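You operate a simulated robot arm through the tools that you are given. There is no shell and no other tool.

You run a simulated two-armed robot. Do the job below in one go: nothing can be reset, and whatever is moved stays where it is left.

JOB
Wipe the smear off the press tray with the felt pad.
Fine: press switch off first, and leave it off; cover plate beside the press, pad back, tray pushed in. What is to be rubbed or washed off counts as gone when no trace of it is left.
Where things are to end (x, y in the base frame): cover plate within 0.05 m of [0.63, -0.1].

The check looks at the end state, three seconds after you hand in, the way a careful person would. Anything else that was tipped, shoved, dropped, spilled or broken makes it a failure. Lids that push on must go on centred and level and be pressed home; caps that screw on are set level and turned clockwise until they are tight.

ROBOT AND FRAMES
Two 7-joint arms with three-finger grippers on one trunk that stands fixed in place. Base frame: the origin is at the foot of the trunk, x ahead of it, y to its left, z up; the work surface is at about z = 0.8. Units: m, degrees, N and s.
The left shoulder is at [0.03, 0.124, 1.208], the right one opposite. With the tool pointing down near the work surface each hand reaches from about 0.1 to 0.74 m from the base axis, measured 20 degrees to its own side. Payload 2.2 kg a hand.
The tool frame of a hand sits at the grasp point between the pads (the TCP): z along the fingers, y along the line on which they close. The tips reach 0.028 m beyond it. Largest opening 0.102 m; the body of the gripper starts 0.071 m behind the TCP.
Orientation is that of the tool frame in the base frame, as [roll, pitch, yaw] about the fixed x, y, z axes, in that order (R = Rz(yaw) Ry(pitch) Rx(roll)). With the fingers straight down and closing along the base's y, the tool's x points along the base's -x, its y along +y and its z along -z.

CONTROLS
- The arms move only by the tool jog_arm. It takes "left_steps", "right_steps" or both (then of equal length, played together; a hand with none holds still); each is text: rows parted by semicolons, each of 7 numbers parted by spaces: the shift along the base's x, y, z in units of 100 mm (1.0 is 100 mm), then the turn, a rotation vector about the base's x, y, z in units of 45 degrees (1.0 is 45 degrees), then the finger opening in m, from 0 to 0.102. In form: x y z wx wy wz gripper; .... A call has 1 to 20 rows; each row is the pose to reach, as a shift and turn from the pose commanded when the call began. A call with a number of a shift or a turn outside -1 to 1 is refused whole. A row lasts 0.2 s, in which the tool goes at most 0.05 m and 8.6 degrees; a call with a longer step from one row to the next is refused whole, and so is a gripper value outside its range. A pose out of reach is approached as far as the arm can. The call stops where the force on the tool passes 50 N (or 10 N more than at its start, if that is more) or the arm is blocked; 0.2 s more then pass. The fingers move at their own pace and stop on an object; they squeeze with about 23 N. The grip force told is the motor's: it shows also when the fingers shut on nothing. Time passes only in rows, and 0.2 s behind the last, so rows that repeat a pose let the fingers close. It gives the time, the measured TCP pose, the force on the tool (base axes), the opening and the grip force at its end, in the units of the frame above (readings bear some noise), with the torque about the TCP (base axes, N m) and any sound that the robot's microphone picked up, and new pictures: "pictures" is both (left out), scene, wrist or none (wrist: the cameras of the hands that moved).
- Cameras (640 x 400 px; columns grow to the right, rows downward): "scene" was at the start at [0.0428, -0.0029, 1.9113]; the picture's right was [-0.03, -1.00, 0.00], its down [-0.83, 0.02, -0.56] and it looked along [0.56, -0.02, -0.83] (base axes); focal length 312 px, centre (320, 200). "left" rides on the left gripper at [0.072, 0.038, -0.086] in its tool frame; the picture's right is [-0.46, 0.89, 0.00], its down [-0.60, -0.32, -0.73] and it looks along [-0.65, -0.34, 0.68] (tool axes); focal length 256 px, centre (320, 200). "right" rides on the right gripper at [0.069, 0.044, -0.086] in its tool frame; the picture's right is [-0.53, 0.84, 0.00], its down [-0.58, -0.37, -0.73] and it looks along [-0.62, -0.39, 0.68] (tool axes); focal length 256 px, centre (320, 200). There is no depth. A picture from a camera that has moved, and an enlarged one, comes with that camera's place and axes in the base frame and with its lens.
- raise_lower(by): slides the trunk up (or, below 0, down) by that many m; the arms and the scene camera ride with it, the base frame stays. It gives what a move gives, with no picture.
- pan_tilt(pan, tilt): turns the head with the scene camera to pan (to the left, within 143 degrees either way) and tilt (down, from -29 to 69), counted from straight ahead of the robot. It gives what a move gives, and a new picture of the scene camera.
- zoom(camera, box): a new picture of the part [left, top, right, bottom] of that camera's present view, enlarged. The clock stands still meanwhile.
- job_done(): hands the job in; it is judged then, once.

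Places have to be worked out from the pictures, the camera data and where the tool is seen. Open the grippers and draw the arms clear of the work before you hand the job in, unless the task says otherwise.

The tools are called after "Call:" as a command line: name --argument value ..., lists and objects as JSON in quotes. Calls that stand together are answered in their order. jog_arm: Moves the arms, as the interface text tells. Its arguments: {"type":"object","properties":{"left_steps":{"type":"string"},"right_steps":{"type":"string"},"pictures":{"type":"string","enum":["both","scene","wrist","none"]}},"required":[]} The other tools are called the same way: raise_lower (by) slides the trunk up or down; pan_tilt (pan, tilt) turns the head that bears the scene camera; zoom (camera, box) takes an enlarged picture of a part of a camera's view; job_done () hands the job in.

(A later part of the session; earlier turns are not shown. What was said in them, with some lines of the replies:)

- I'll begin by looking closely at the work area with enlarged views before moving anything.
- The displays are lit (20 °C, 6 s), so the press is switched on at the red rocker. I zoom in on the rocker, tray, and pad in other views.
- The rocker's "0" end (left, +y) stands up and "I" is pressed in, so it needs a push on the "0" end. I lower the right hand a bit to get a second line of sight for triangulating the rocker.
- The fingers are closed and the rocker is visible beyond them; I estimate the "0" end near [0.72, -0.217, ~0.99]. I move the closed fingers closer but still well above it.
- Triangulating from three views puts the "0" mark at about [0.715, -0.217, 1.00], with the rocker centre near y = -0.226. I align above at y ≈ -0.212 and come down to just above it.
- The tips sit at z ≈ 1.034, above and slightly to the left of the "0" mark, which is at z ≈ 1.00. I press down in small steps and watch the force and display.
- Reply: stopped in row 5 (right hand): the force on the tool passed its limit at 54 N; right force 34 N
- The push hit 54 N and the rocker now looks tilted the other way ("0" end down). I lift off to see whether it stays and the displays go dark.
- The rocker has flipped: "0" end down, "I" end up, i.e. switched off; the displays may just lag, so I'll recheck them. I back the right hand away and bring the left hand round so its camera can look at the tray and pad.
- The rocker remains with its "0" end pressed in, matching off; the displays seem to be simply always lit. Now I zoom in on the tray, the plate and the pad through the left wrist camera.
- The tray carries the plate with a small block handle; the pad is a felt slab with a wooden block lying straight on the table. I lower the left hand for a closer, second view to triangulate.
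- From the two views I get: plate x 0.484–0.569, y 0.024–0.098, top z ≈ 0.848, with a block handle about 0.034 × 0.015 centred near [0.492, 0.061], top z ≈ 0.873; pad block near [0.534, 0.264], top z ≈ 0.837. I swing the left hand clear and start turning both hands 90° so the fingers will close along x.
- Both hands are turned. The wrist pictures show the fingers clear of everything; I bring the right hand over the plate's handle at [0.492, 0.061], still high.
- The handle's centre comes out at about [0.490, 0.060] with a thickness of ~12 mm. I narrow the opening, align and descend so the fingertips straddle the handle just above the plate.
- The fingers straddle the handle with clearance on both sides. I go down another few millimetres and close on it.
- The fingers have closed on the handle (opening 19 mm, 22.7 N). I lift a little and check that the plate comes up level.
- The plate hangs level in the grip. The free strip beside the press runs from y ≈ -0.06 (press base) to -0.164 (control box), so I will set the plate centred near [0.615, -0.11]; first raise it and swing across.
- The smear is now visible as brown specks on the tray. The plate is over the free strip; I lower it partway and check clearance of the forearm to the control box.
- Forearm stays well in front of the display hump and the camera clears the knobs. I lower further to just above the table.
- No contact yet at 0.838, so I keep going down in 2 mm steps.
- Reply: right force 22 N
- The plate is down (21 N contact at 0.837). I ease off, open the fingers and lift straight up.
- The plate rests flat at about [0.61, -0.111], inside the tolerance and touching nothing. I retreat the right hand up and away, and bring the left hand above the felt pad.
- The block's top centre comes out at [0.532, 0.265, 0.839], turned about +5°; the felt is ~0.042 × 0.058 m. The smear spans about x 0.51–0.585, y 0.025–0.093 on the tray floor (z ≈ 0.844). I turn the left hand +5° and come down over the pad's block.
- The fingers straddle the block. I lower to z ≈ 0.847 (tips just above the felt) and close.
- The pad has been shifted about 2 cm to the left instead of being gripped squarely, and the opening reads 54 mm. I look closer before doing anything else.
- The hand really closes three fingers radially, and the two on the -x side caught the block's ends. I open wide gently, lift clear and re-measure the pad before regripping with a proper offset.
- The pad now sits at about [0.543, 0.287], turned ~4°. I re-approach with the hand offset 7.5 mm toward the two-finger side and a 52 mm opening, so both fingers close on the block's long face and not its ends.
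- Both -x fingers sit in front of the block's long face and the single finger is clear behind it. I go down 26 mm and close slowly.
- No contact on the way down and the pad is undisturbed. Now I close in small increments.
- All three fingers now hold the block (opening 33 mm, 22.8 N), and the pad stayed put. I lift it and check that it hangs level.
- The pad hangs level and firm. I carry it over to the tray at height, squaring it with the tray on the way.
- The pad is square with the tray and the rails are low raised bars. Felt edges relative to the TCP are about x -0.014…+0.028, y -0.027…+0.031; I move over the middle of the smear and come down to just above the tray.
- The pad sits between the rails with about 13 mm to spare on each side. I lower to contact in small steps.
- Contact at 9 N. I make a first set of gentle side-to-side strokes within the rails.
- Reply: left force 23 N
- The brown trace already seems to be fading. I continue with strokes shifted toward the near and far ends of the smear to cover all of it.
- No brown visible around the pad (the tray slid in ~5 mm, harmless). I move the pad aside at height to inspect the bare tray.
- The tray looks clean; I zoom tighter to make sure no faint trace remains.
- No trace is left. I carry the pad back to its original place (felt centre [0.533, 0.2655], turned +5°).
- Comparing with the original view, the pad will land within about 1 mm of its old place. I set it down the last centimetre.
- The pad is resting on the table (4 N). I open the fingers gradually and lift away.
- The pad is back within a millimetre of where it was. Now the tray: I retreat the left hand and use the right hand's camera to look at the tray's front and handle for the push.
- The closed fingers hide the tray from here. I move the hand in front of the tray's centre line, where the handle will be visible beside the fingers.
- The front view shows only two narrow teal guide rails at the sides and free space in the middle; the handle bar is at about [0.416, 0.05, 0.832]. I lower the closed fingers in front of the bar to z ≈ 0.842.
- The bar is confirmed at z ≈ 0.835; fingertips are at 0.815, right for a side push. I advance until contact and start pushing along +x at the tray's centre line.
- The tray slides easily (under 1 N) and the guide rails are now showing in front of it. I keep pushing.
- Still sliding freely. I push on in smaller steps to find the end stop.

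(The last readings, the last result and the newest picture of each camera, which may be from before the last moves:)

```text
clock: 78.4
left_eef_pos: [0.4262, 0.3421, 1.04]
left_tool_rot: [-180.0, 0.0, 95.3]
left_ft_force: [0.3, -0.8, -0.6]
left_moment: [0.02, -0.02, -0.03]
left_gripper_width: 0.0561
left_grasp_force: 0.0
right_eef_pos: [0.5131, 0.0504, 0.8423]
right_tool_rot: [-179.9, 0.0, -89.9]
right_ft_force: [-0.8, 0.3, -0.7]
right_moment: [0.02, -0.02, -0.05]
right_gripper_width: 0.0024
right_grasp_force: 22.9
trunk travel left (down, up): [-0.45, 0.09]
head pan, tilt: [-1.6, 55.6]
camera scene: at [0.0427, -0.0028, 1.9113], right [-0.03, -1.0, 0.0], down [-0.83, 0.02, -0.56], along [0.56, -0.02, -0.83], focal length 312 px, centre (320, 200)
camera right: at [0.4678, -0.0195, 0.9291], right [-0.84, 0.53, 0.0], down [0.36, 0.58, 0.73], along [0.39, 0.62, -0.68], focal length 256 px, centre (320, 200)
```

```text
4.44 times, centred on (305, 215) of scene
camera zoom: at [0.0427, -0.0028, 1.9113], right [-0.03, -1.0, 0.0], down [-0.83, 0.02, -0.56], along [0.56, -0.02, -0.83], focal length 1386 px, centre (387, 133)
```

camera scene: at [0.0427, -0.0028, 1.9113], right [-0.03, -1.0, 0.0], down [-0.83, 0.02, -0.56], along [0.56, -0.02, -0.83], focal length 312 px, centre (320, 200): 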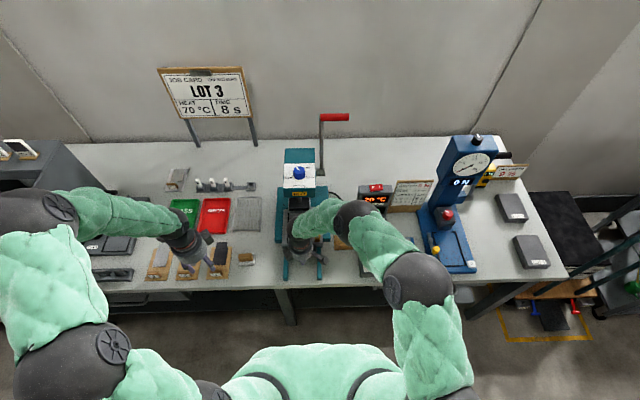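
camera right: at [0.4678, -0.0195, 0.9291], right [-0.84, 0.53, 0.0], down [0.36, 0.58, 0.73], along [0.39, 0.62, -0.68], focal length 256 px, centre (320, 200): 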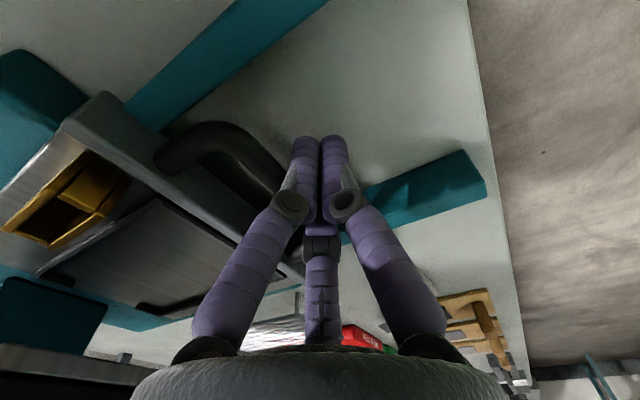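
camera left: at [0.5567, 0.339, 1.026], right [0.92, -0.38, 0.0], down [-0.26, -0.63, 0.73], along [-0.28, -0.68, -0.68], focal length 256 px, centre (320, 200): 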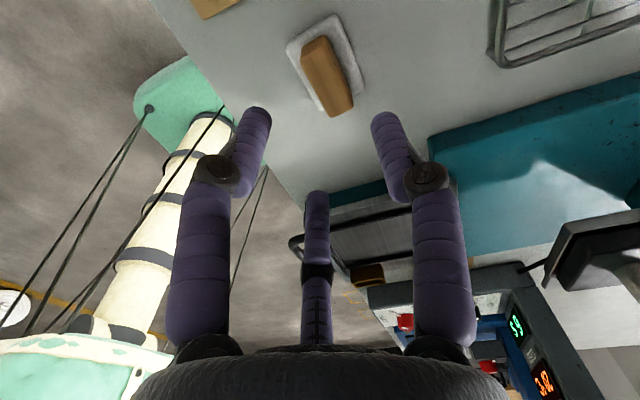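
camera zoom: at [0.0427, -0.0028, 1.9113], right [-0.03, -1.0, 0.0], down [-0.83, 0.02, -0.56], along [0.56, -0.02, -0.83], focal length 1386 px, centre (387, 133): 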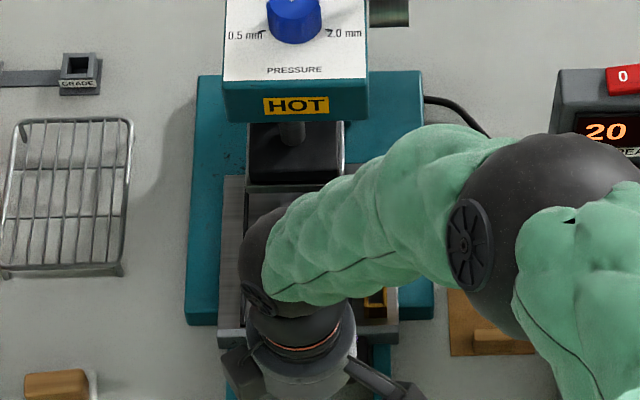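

Call:
jog_arm --right_steps "0.06 0 0 0 0 0 0; 0.12 0 0 0 0 0 0; 0.18 0 0 0 0 0 0; 0.24 0 0 0 0 0 0; 0.24 0 0 0 0 0 0" --pictures "both"

Call:
zoom --camera "scene" --box '[260, 170, 350, 260]'

```text
clock: 79.6
left_eef_pos: [0.4259, 0.3429, 1.0399]
left_tool_rot: [-179.9, 0.0, 95.1]
left_ft_force: [-0.2, -0.7, -0.1]
left_moment: [0.03, -0.02, 0.01]
left_gripper_width: 0.0559
left_grasp_force: 0.1
right_eef_pos: [0.5368, 0.0503, 0.8425]
right_tool_rot: [-179.9, 0.0, -90.0]
right_ft_force: [-0.8, 0.2, 0.3]
right_moment: [-0.02, -0.01, 0.0]
right_gripper_width: 0.0021
right_grasp_force: 23.1
trunk travel left (down, up): [-0.45, 0.09]
head pan, tilt: [-1.6, 55.6]
camera scene: at [0.0425, -0.0027, 1.9113], right [-0.03, -1.0, 0.0], down [-0.82, 0.02, -0.56], along [0.56, -0.02, -0.83], focal length 312 px, centre (320, 200)
camera right: at [0.4917, -0.0195, 0.929], right [-0.84, 0.53, 0.0], down [0.36, 0.58, 0.73], along [0.39, 0.62, -0.68], focal length 256 px, centre (320, 200)
```

scene: 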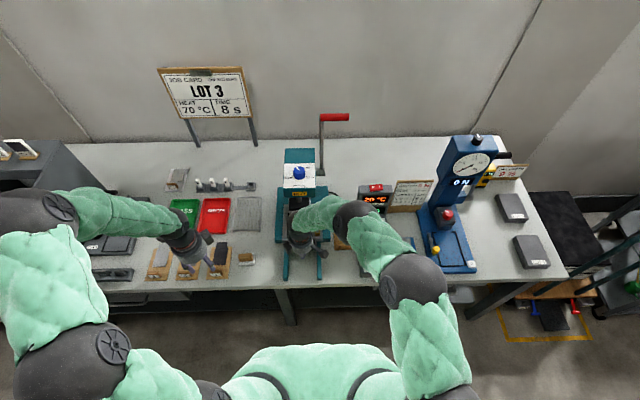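
right: 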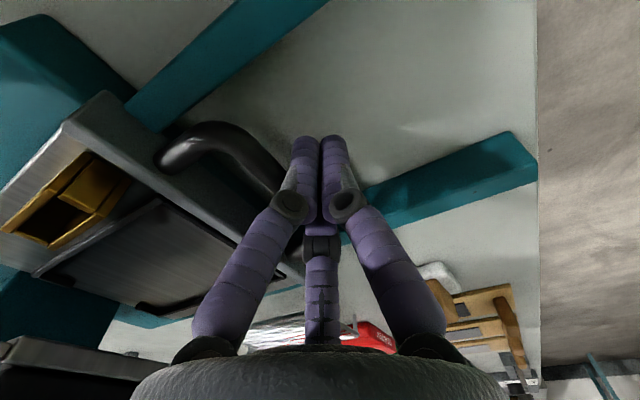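

```text
4.44 times, centred on (305, 215) of scene
camera zoom: at [0.0425, -0.0027, 1.9113], right [-0.03, -1.0, 0.0], down [-0.82, 0.02, -0.56], along [0.56, -0.02, -0.83], focal length 1386 px, centre (387, 133)
```

zoom: 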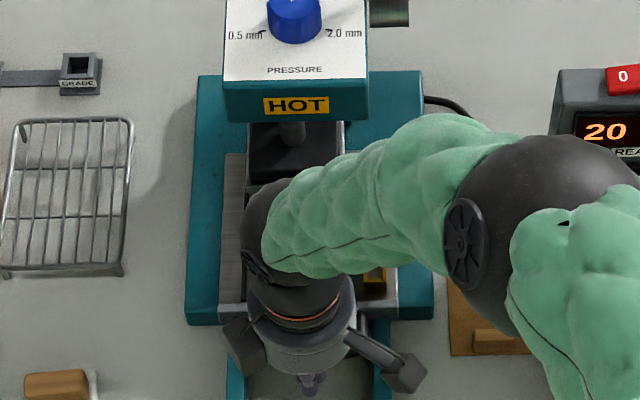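

Call:
jog_arm --right_steps "0.04 0 0 0 0 0 0; 0.08 0 0 0 0 0 0; 0.12 0 0 0 0 0 0; 0.16 0 0 0 0 0 0; 0.16 0 0 0 0 0 0" --pictures "both"

Call:
zoom --camera "scene" --box '[260, 170, 350, 260]'

Call:
zoom --camera "right" --box '[0, 40, 320, 320]'

```text
clock: 80.8
left_eef_pos: [0.4255, 0.3416, 1.0396]
left_tool_rot: [180.0, -0.1, 95.2]
left_ft_force: [-0.6, -0.1, -0.2]
left_moment: [0.01, 0.02, 0.02]
left_gripper_width: 0.0561
left_grasp_force: 0.1
right_eef_pos: [0.5521, 0.0507, 0.8435]
right_tool_rot: [-179.9, -0.1, -90.0]
right_ft_force: [0.1, -0.3, 0.1]
right_moment: [0.02, -0.01, -0.01]
right_gripper_width: 0.002
right_grasp_force: 23.2
trunk travel left (down, up): [-0.45, 0.09]
head pan, tilt: [-1.6, 55.6]
camera scene: at [0.0425, -0.0027, 1.9113], right [-0.03, -1.0, 0.0], down [-0.83, 0.02, -0.56], along [0.56, -0.02, -0.83], focal length 312 px, centre (320, 200)
camera right: at [0.5078, -0.0194, 0.9294], right [-0.84, 0.54, 0.0], down [0.36, 0.58, 0.73], along [0.39, 0.62, -0.68], focal length 256 px, centre (320, 200)
```

scene: 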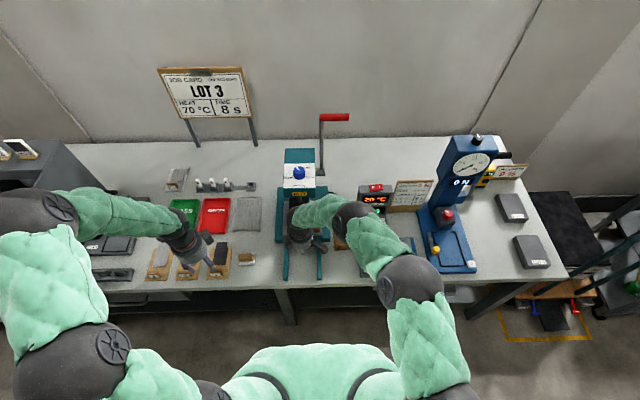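
right: 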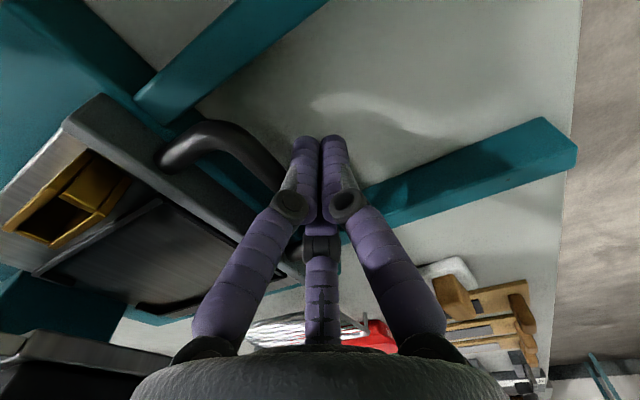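

```text
4.44 times, centred on (305, 215) of scene
camera zoom: at [0.0425, -0.0027, 1.9113], right [-0.03, -1.0, 0.0], down [-0.83, 0.02, -0.56], along [0.56, -0.02, -0.83], focal length 1386 px, centre (387, 133)
```

zoom: 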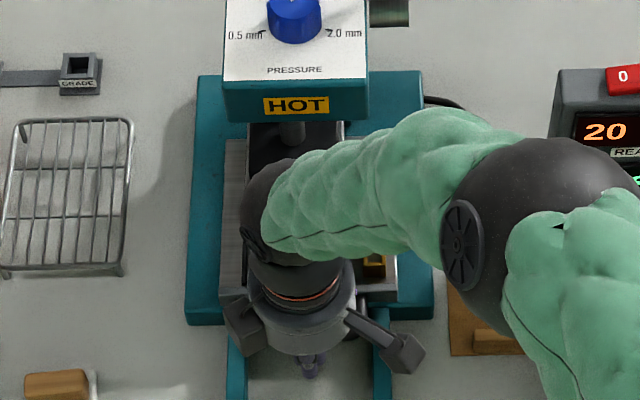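

```text
1.43 times, centred on (160, 180) of right
camera zoom: at [0.5078, -0.0194, 0.9294], right [-0.84, 0.54, 0.0], down [0.36, 0.58, 0.73], along [0.39, 0.62, -0.68], focal length 366 px, centre (549, 229)
```

zoom: 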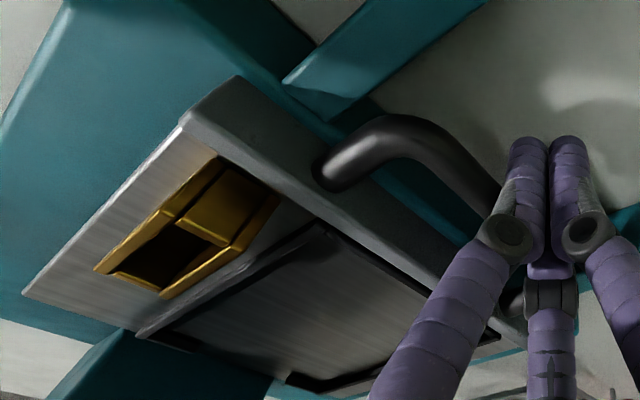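

Still free-moving; the front plate is just passing the base's front edge. I continue 2.5 cm in small steps, watching force and the clearance to the press head.

Call:
jog_arm --right_steps "0.04 0 0 0 0 0 0; 0.08 0 0 0 0 0 0; 0.12 0 0 0 0 0 0; 0.16 0 0 0 0 0 0; 0.2 0 0 0 0 0 0; 0.2 0 0 0 0 0 0" --pictures "both"

Call:
zoom --camera "scene" --box '[260, 160, 350, 250]'

Call:
zoom --camera "right" --box '[0, 40, 320, 320]'

```text
clock: 82.2
left_eef_pos: [0.4273, 0.3408, 1.0396]
left_tool_rot: [-180.0, 0.0, 95.0]
left_ft_force: [-0.3, -0.3, -0.5]
left_moment: [-0.04, 0.01, 0.01]
left_gripper_width: 0.056
left_grasp_force: 0.2
right_eef_pos: [0.5595, 0.0491, 0.8362]
right_tool_rot: [178.7, -0.4, -89.7]
right_ft_force: [-18.2, 2.4, 9.4]
right_moment: [0.07, 0.0, 0.17]
right_gripper_width: 0.0021
right_grasp_force: 22.8
trunk travel left (down, up): [-0.45, 0.09]
head pan, tilt: [-1.6, 55.6]
stopped in row 6 (right hand): the force on the tool passed its limit at 51 N (the readings are from after the stop); the commanded pose is now the measured one
camera scene: at [0.0422, -0.0029, 1.9113], right [-0.03, -1.0, 0.0], down [-0.82, 0.02, -0.56], along [0.56, -0.02, -0.83], focal length 312 px, centre (320, 200)
camera right: at [0.5176, -0.0193, 0.9241], right [-0.85, 0.53, 0.02], down [0.38, 0.58, 0.72], along [0.37, 0.61, -0.7], focal length 256 px, centre (320, 200)
```

scene: 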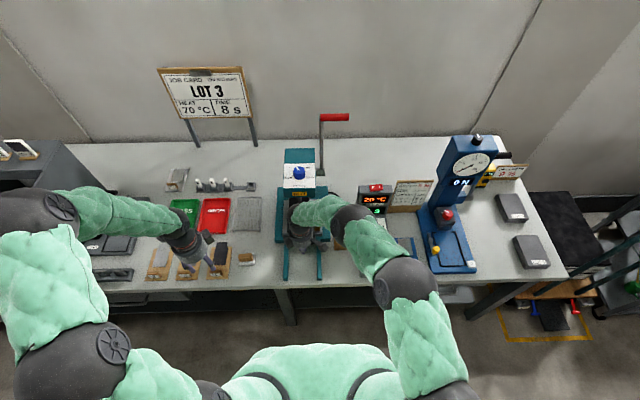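
right: 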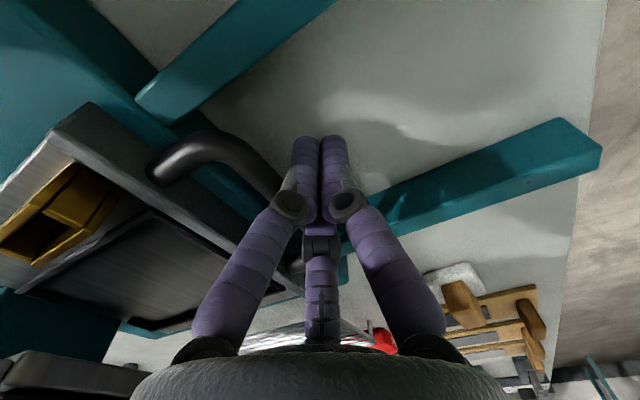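

```text
4.44 times, centred on (305, 205) of scene
camera zoom: at [0.0422, -0.0029, 1.9113], right [-0.03, -1.0, 0.0], down [-0.82, 0.02, -0.56], along [0.56, -0.02, -0.83], focal length 1386 px, centre (387, 178)
```

zoom: 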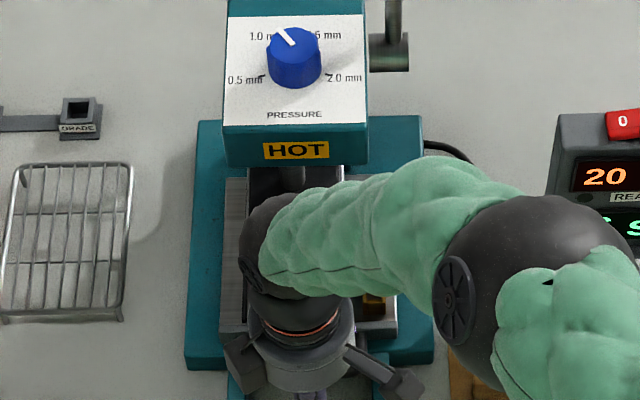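

```text
1.43 times, centred on (160, 180) of right
camera zoom: at [0.5176, -0.0193, 0.9241], right [-0.85, 0.53, 0.02], down [0.38, 0.58, 0.72], along [0.37, 0.61, -0.7], focal length 366 px, centre (549, 229)
```

zoom: 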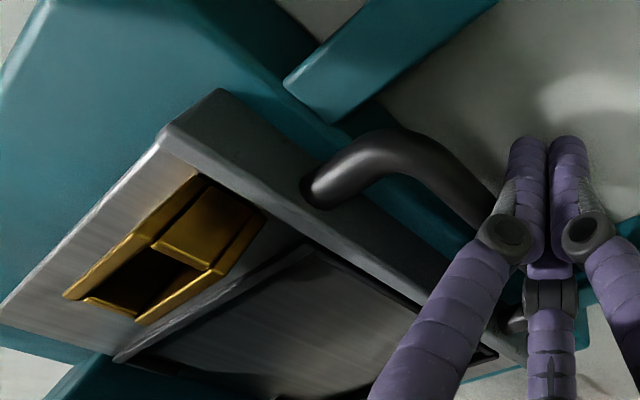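

The push met a firm stop (51 N) at TCP x ≈ 0.56, with the finger still clear of the base edge. I back off and look at whether the tray is fully home.

Call:
jog_arm --right_steps "-0.05 0 0.03 0 0 0 0; -0.2 0 0.05 0 0 0 0; -0.4 0 0.05 0 0 0 0; -0.6 0 0.05 0 0 0 0; -0.8 0 0.05 0 0 0 0; -1.0 0 0.05 0 0 0 0; -1.0 0 0.05 0 0 0 0" --pictures "none"

Call:
jog_arm --right_steps "-0.3 0 0 0 0 0 0; -0.6 0 0 0 0 0 0; -0.9 0 0.1 0 0 0 0; -1.0 -0.2 0.3 0 0 0 0; -1.0 -0.5 0.5 0 0 0 0; -1.0 -0.8 0.7 0 0 0 0; -1.0 -1.0 0.8 0 0 0 0; -1.0 -1.0 0.8 0 0 0 0" --pictures "both"

Call:
zoom --camera "scene" --box '[260, 140, 350, 250]'

```text
clock: 83.8
left_eef_pos: [0.4271, 0.3415, 1.0387]
left_tool_rot: [-180.0, 0.0, 95.2]
left_ft_force: [-1.0, -0.2, -0.5]
left_moment: [0.0, 0.02, 0.01]
left_gripper_width: 0.0562
left_grasp_force: 0.2
right_eef_pos: [0.4646, 0.0501, 0.8425]
right_tool_rot: [179.2, -0.2, -89.9]
right_ft_force: [-0.2, -0.5, 0.3]
right_moment: [-0.02, 0.0, -0.01]
right_gripper_width: 0.0022
right_grasp_force: 23.3
trunk travel left (down, up): [-0.45, 0.09]
head pan, tilt: [-1.6, 55.6]
```

```text
clock: 85.6
left_eef_pos: [0.4263, 0.3422, 1.0397]
left_tool_rot: [-179.9, 0.0, 95.2]
left_ft_force: [0.2, 0.9, 0.3]
left_moment: [-0.01, -0.02, -0.04]
left_gripper_width: 0.056
left_grasp_force: 0.0
right_eef_pos: [0.3651, -0.0506, 0.9236]
right_tool_rot: [179.1, -0.3, -89.8]
right_ft_force: [-0.4, 0.1, -0.1]
right_moment: [-0.01, -0.02, -0.01]
right_gripper_width: 0.002
right_grasp_force: 22.7
trunk travel left (down, up): [-0.45, 0.09]
head pan, tilt: [-1.6, 55.6]
camera scene: at [0.0428, -0.0021, 1.9113], right [-0.03, -1.0, 0.0], down [-0.83, 0.02, -0.56], along [0.56, -0.02, -0.83], focal length 312 px, centre (320, 200)
camera right: at [0.3217, -0.1193, 1.0113], right [-0.85, 0.53, 0.01], down [0.37, 0.58, 0.72], along [0.38, 0.62, -0.69], focal length 256 px, centre (320, 200)
```

scene: 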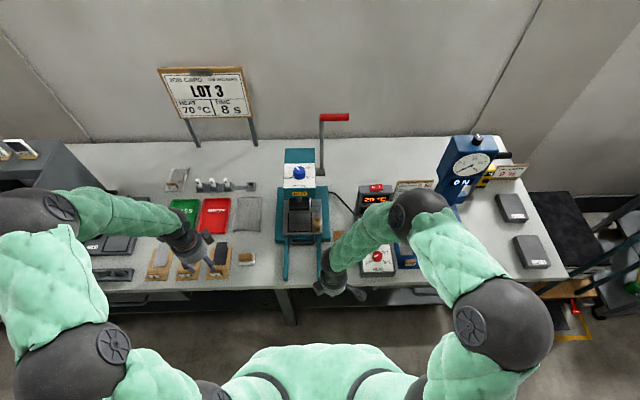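
right: 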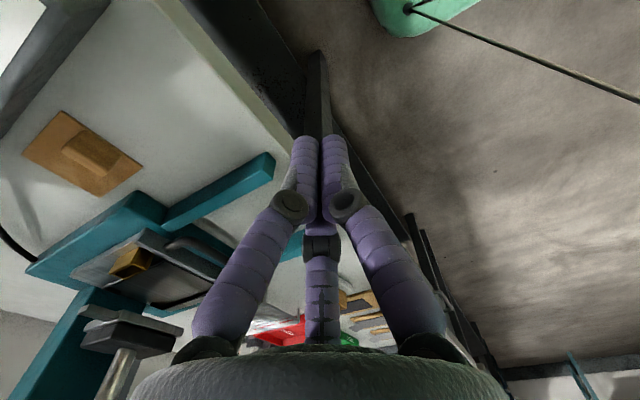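

```text
3.64 times, centred on (305, 195) of scene
camera zoom: at [0.0428, -0.0021, 1.9113], right [-0.03, -1.0, 0.0], down [-0.83, 0.02, -0.56], along [0.56, -0.02, -0.83], focal length 1134 px, centre (374, 218)
```

zoom: 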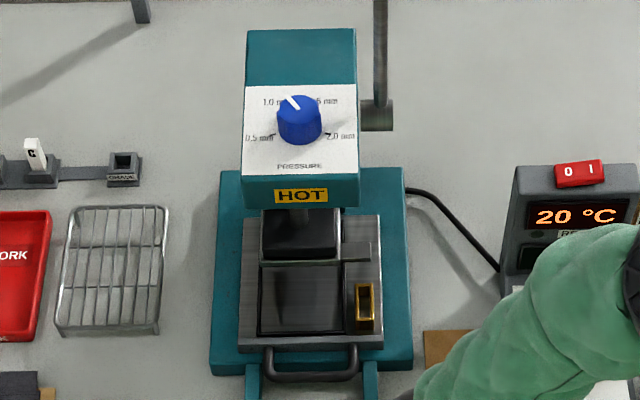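

The tray's front plate is now flush over the base's front edge and under the platen, held by a hard stop – it is home. I raise both hands, open them and retreat, then make a final check.

Call:
jog_arm --right_steps "0 -0.1 0.3 0 0 0 0.02; 0 -0.3 0.6 0 0 0 0.04; 0 -0.6 0.9 0 0 0 0.06; 0 -0.9 1.0 0 0 0 0.08; 0 -1.0 1.0 0 0 0 0.08" --left_steps "0 0 0.3 0 0 0 0.06; 0 0 0.6 0 0 0 0.07; 0 0 0.9 0 0 0 0.08; 0 0 1.0 0 0 0 0.08; 0 0 1.0 0 0 0 0.08" --pictures "none"

Call:
jog_arm --right_steps "0 -0.2 0.3 0 0 0 0.08; 0 -0.5 0.6 0 0 0 0.08; 0 -0.8 0.9 0 0 0 0.08; 0 -1.0 1.0 0 0 0 0.08; 0 -1.0 1.0 0 0 0 0.08" --left_steps "0 0 0.3 0 0 0 0.08; 0 0 0.6 0 0 0 0.08; 0 0 0.9 0 0 0 0.08; 0 0 1.0 0 0 0 0.08; 0 0 1.0 0 0 0 0.08" --pictures "both"

Call:
zoom --camera "scene" --box '[260, 150, 420, 280]'

Call:
zoom --camera "scene" --box '[350, 170, 410, 220]'

Call:
zoom --camera "scene" --box '[140, 150, 300, 290]'

```text
clock: 86.8
left_eef_pos: [0.4278, 0.3427, 1.1413]
left_tool_rot: [180.0, 0.1, 95.3]
left_ft_force: [0.7, -0.3, 0.4]
left_moment: [-0.03, 0.0, -0.02]
left_gripper_width: 0.0799
left_grasp_force: 0.1
right_eef_pos: [0.3648, -0.1502, 1.0223]
right_tool_rot: [179.1, -0.4, -89.7]
right_ft_force: [1.3, -0.6, -0.1]
right_moment: [-0.02, -0.01, 0.01]
right_gripper_width: 0.0802
right_grasp_force: 0.1
trunk travel left (down, up): [-0.45, 0.09]
head pan, tilt: [-1.6, 55.6]
```

```text
clock: 88.0
left_eef_pos: [0.4282, 0.3434, 1.2385]
left_tool_rot: [180.0, 0.1, 95.2]
left_ft_force: [-0.2, 0.1, -0.1]
left_moment: [-0.01, 0.01, -0.03]
left_gripper_width: 0.0799
left_grasp_force: 0.1
right_eef_pos: [0.3652, -0.2511, 1.123]
right_tool_rot: [179.0, -0.3, -90.0]
right_ft_force: [-0.2, -1.1, 0.0]
right_moment: [0.0, -0.01, 0.06]
right_gripper_width: 0.0801
right_grasp_force: 0.0
trunk travel left (down, up): [-0.45, 0.09]
head pan, tilt: [-1.6, 55.6]
camera scene: at [0.043, -0.0023, 1.9113], right [-0.03, -1.0, 0.0], down [-0.83, 0.02, -0.56], along [0.56, -0.02, -0.83], focal length 312 px, centre (320, 200)
camera right: at [0.3214, -0.3189, 1.211], right [-0.85, 0.53, 0.01], down [0.37, 0.58, 0.72], along [0.38, 0.62, -0.69], focal length 256 px, centre (320, 200)
camera left: at [0.4576, 0.4195, 1.3251], right [0.92, -0.38, 0.0], down [-0.26, -0.63, 0.73], along [-0.28, -0.68, -0.68], focal length 256 px, centre (320, 200)
```

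scene: 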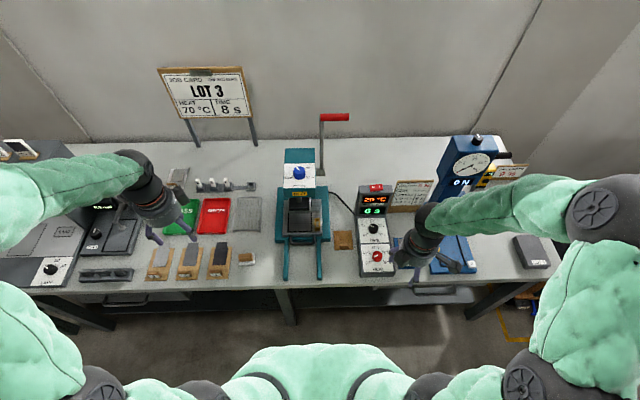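
right: 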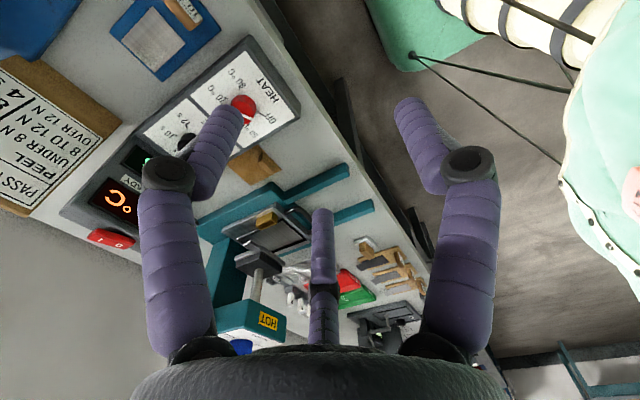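
left: 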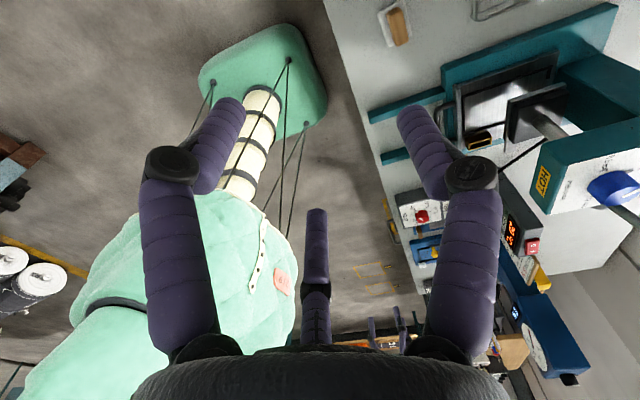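

```text
3.08 times, centred on (340, 215) of scene
camera zoom: at [0.043, -0.0023, 1.9113], right [-0.03, -1.0, 0.0], down [-0.83, 0.02, -0.56], along [0.56, -0.02, -0.83], focal length 960 px, centre (258, 154)
```

zoom: 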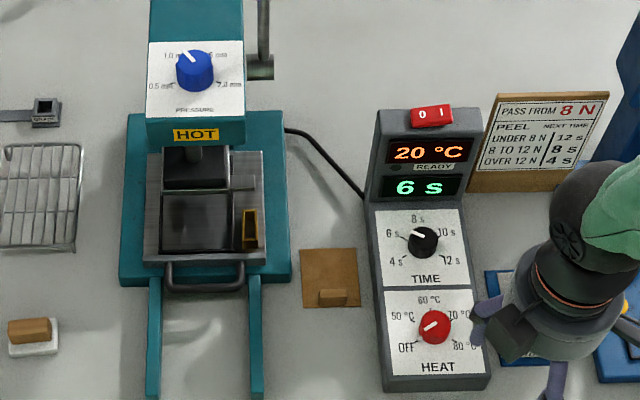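

```text
8.00 times, centred on (380, 195) of scene
camera zoom: at [0.043, -0.0023, 1.9113], right [-0.03, -1.0, 0.0], down [-0.83, 0.02, -0.56], along [0.56, -0.02, -0.83], focal length 2495 px, centre (-160, 240)
```

zoom: 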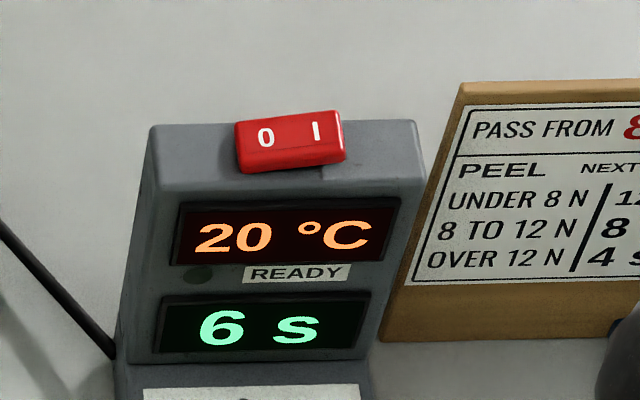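

```text
2.86 times, centred on (220, 220) of scene
camera zoom: at [0.043, -0.0023, 1.9113], right [-0.03, -1.0, 0.0], down [-0.83, 0.02, -0.56], along [0.56, -0.02, -0.83], focal length 891 px, centre (606, 143)
```

zoom: 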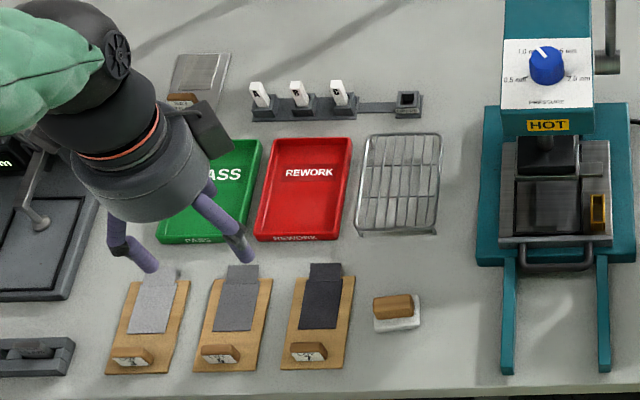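

Switch is at "0", plate and pad are in place. I inspect the pushed-in tray more closely (brass socket versus the bar beside the platen) to be sure it is fully home.

Call:
zoom --camera "left" --box '[360, 30, 600, 200]'

Call:
zoom --camera "scene" --box '[280, 185, 335, 235]'

Call:
zoom --camera "right" --box '[190, 150, 380, 360]'

```text
2.35 times, centred on (480, 115) of left
camera zoom: at [0.4576, 0.4195, 1.3251], right [0.92, -0.38, 0.0], down [-0.26, -0.63, 0.73], along [-0.28, -0.68, -0.68], focal length 602 px, centre (-56, 400)
```

zoom: 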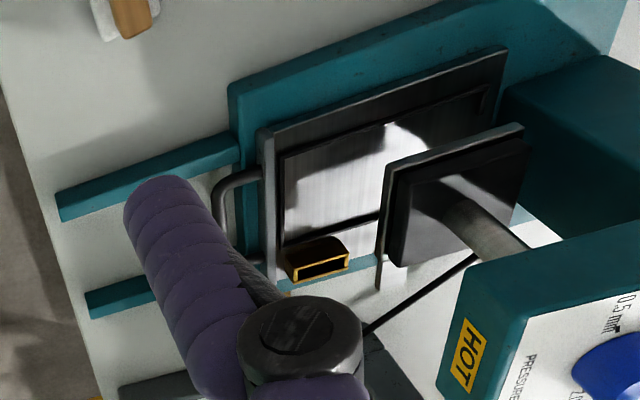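

```text
8.00 times, centred on (308, 210) of scene
camera zoom: at [0.043, -0.0023, 1.9113], right [-0.03, -1.0, 0.0], down [-0.83, 0.02, -0.56], along [0.56, -0.02, -0.83], focal length 2495 px, centre (420, 120)
```

zoom: 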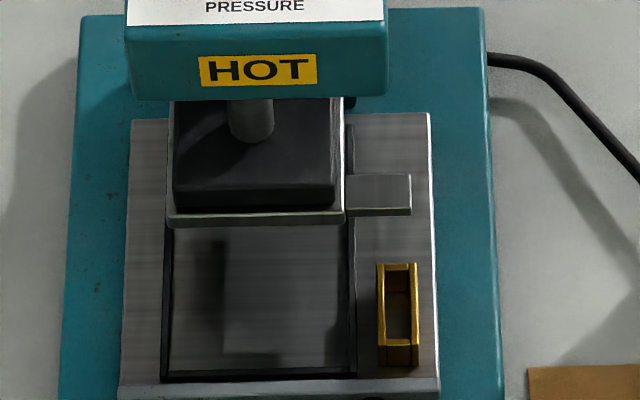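

```text
1.90 times, centred on (285, 255) of right
camera zoom: at [0.3214, -0.3189, 1.211], right [-0.85, 0.53, 0.01], down [0.37, 0.58, 0.72], along [0.38, 0.62, -0.69], focal length 488 px, centre (387, 95)
```

zoom: 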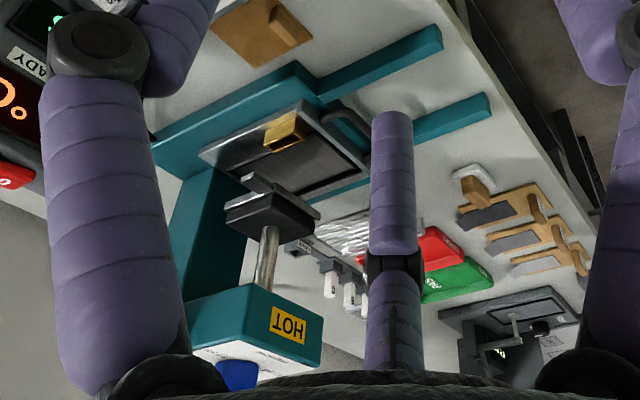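

The tray's rail hooks now sit right under the platen's rear edge and the front plate is flush with the base, so it is home. I raise both hands a bit more, open them fully and take one last look.

Call:
jog_arm --right_steps "0 -0.1 0.3 0 0 0 0.1; 0 -0.2 0.6 0 0 0 0.1; 0 -0.3 0.9 0 0 0 0.1; 0 -0.3 1.0 0 0 0 0.1; 0 -0.3 1.0 0 0 0 0.1" --left_steps "0 0.1 0 0 0 0 0.1; 0 0.2 0 0 0 0 0.1; 0 0.3 0 0 0 0 0.1; 0 0.3 0 0 0 0 0.1; 0 0.3 0 0 0 0 0.1" --pictures "scene"

Call:
zoom --camera "scene" --box '[220, 160, 400, 290]'

Call:
zoom --camera "scene" --box '[290, 205, 325, 235]'

```text
clock: 89.2
left_eef_pos: [0.4266, 0.3727, 1.2391]
left_tool_rot: [180.0, -0.1, 95.2]
left_ft_force: [0.6, -0.9, -0.5]
left_moment: [-0.01, 0.01, -0.05]
left_gripper_width: 0.1002
left_grasp_force: 0.0
right_eef_pos: [0.3652, -0.281, 1.2226]
right_tool_rot: [179.1, -0.2, -89.7]
right_ft_force: [0.0, 0.4, 0.6]
right_moment: [0.0, 0.0, 0.02]
right_gripper_width: 0.1
right_grasp_force: 0.1
trunk travel left (down, up): [-0.45, 0.09]
head pan, tilt: [-1.6, 55.6]
camera scene: at [0.0427, -0.003, 1.9113], right [-0.03, -1.0, 0.0], down [-0.83, 0.02, -0.56], along [0.56, -0.02, -0.83], focal length 312 px, centre (320, 200)
```

scene: 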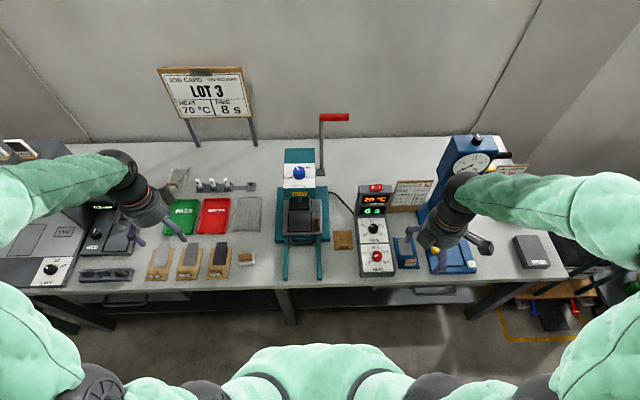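

```text
3.08 times, centred on (310, 225) of scene
camera zoom: at [0.0427, -0.003, 1.9113], right [-0.03, -1.0, 0.0], down [-0.83, 0.02, -0.56], along [0.56, -0.02, -0.83], focal length 960 px, centre (351, 123)
```

zoom: 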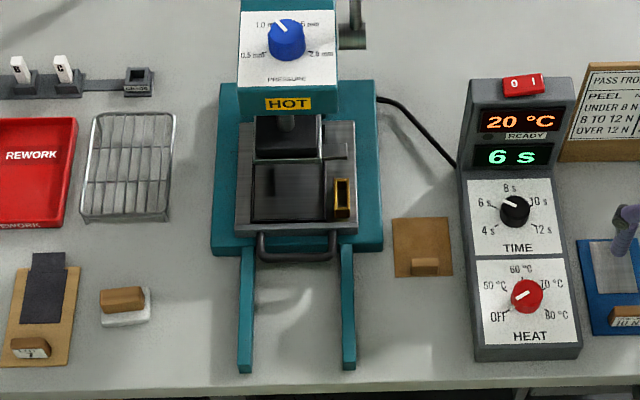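

```text
13.33 times, centred on (308, 220) of scene
camera zoom: at [0.0427, -0.003, 1.9113], right [-0.03, -1.0, 0.0], down [-0.83, 0.02, -0.56], along [0.56, -0.02, -0.83], focal length 4158 px, centre (487, -67)
```

zoom: 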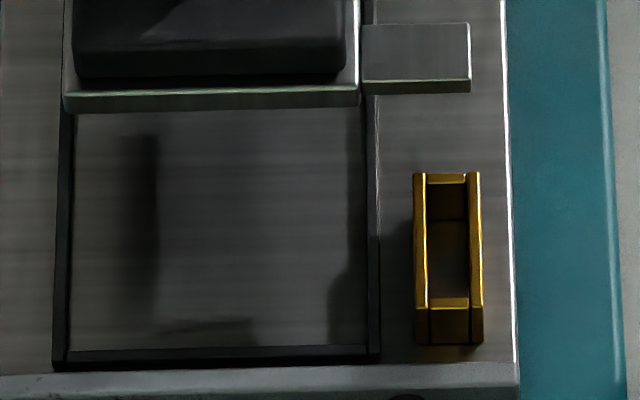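

The end state matches the job:
- **Switch:** the rocker is pressed in at "0". The displays are still lit, as they were throughout.
- **Cover plate:** it lies flat at about [0.61, -0.11].
- **Pad:** it is back on its old spot.
- **Tray:** it looked clean before I pushed it in to its stop. The dark lines on it now look like shadows from the press.
- **Arms:** both grippers are open and clear.

I hand the job in.

Call:
job_done

```text
The job is handed in.
```

I wiped the smear off the press tray and handed the job in. I haven't seen the result of the check.

- **Switch:** I pressed the red rocker to "0" first and left it there. The displays still read 20 °C and 6 s. They didn't change when the rocker flipped, so I judged the switch by the rocker position alone.
- **Cover plate:** it lies flat beside the press at about [0.61, -0.11], roughly 0.025 m from the target and touching nothing.
- **Pad:** my first grip failed and pushed it about 2 cm across the table. I regripped it, wiped with it, and set it back within a millimetre or so of where it started.
- **Tray:** close-up views showed no trace of the smear before I pushed it in. It slid freely until it hit a hard stop, with its front about level with the front of the press base. The dark lines visible on it now look like shadows from the press.

Both grippers are open and the arms are clear.
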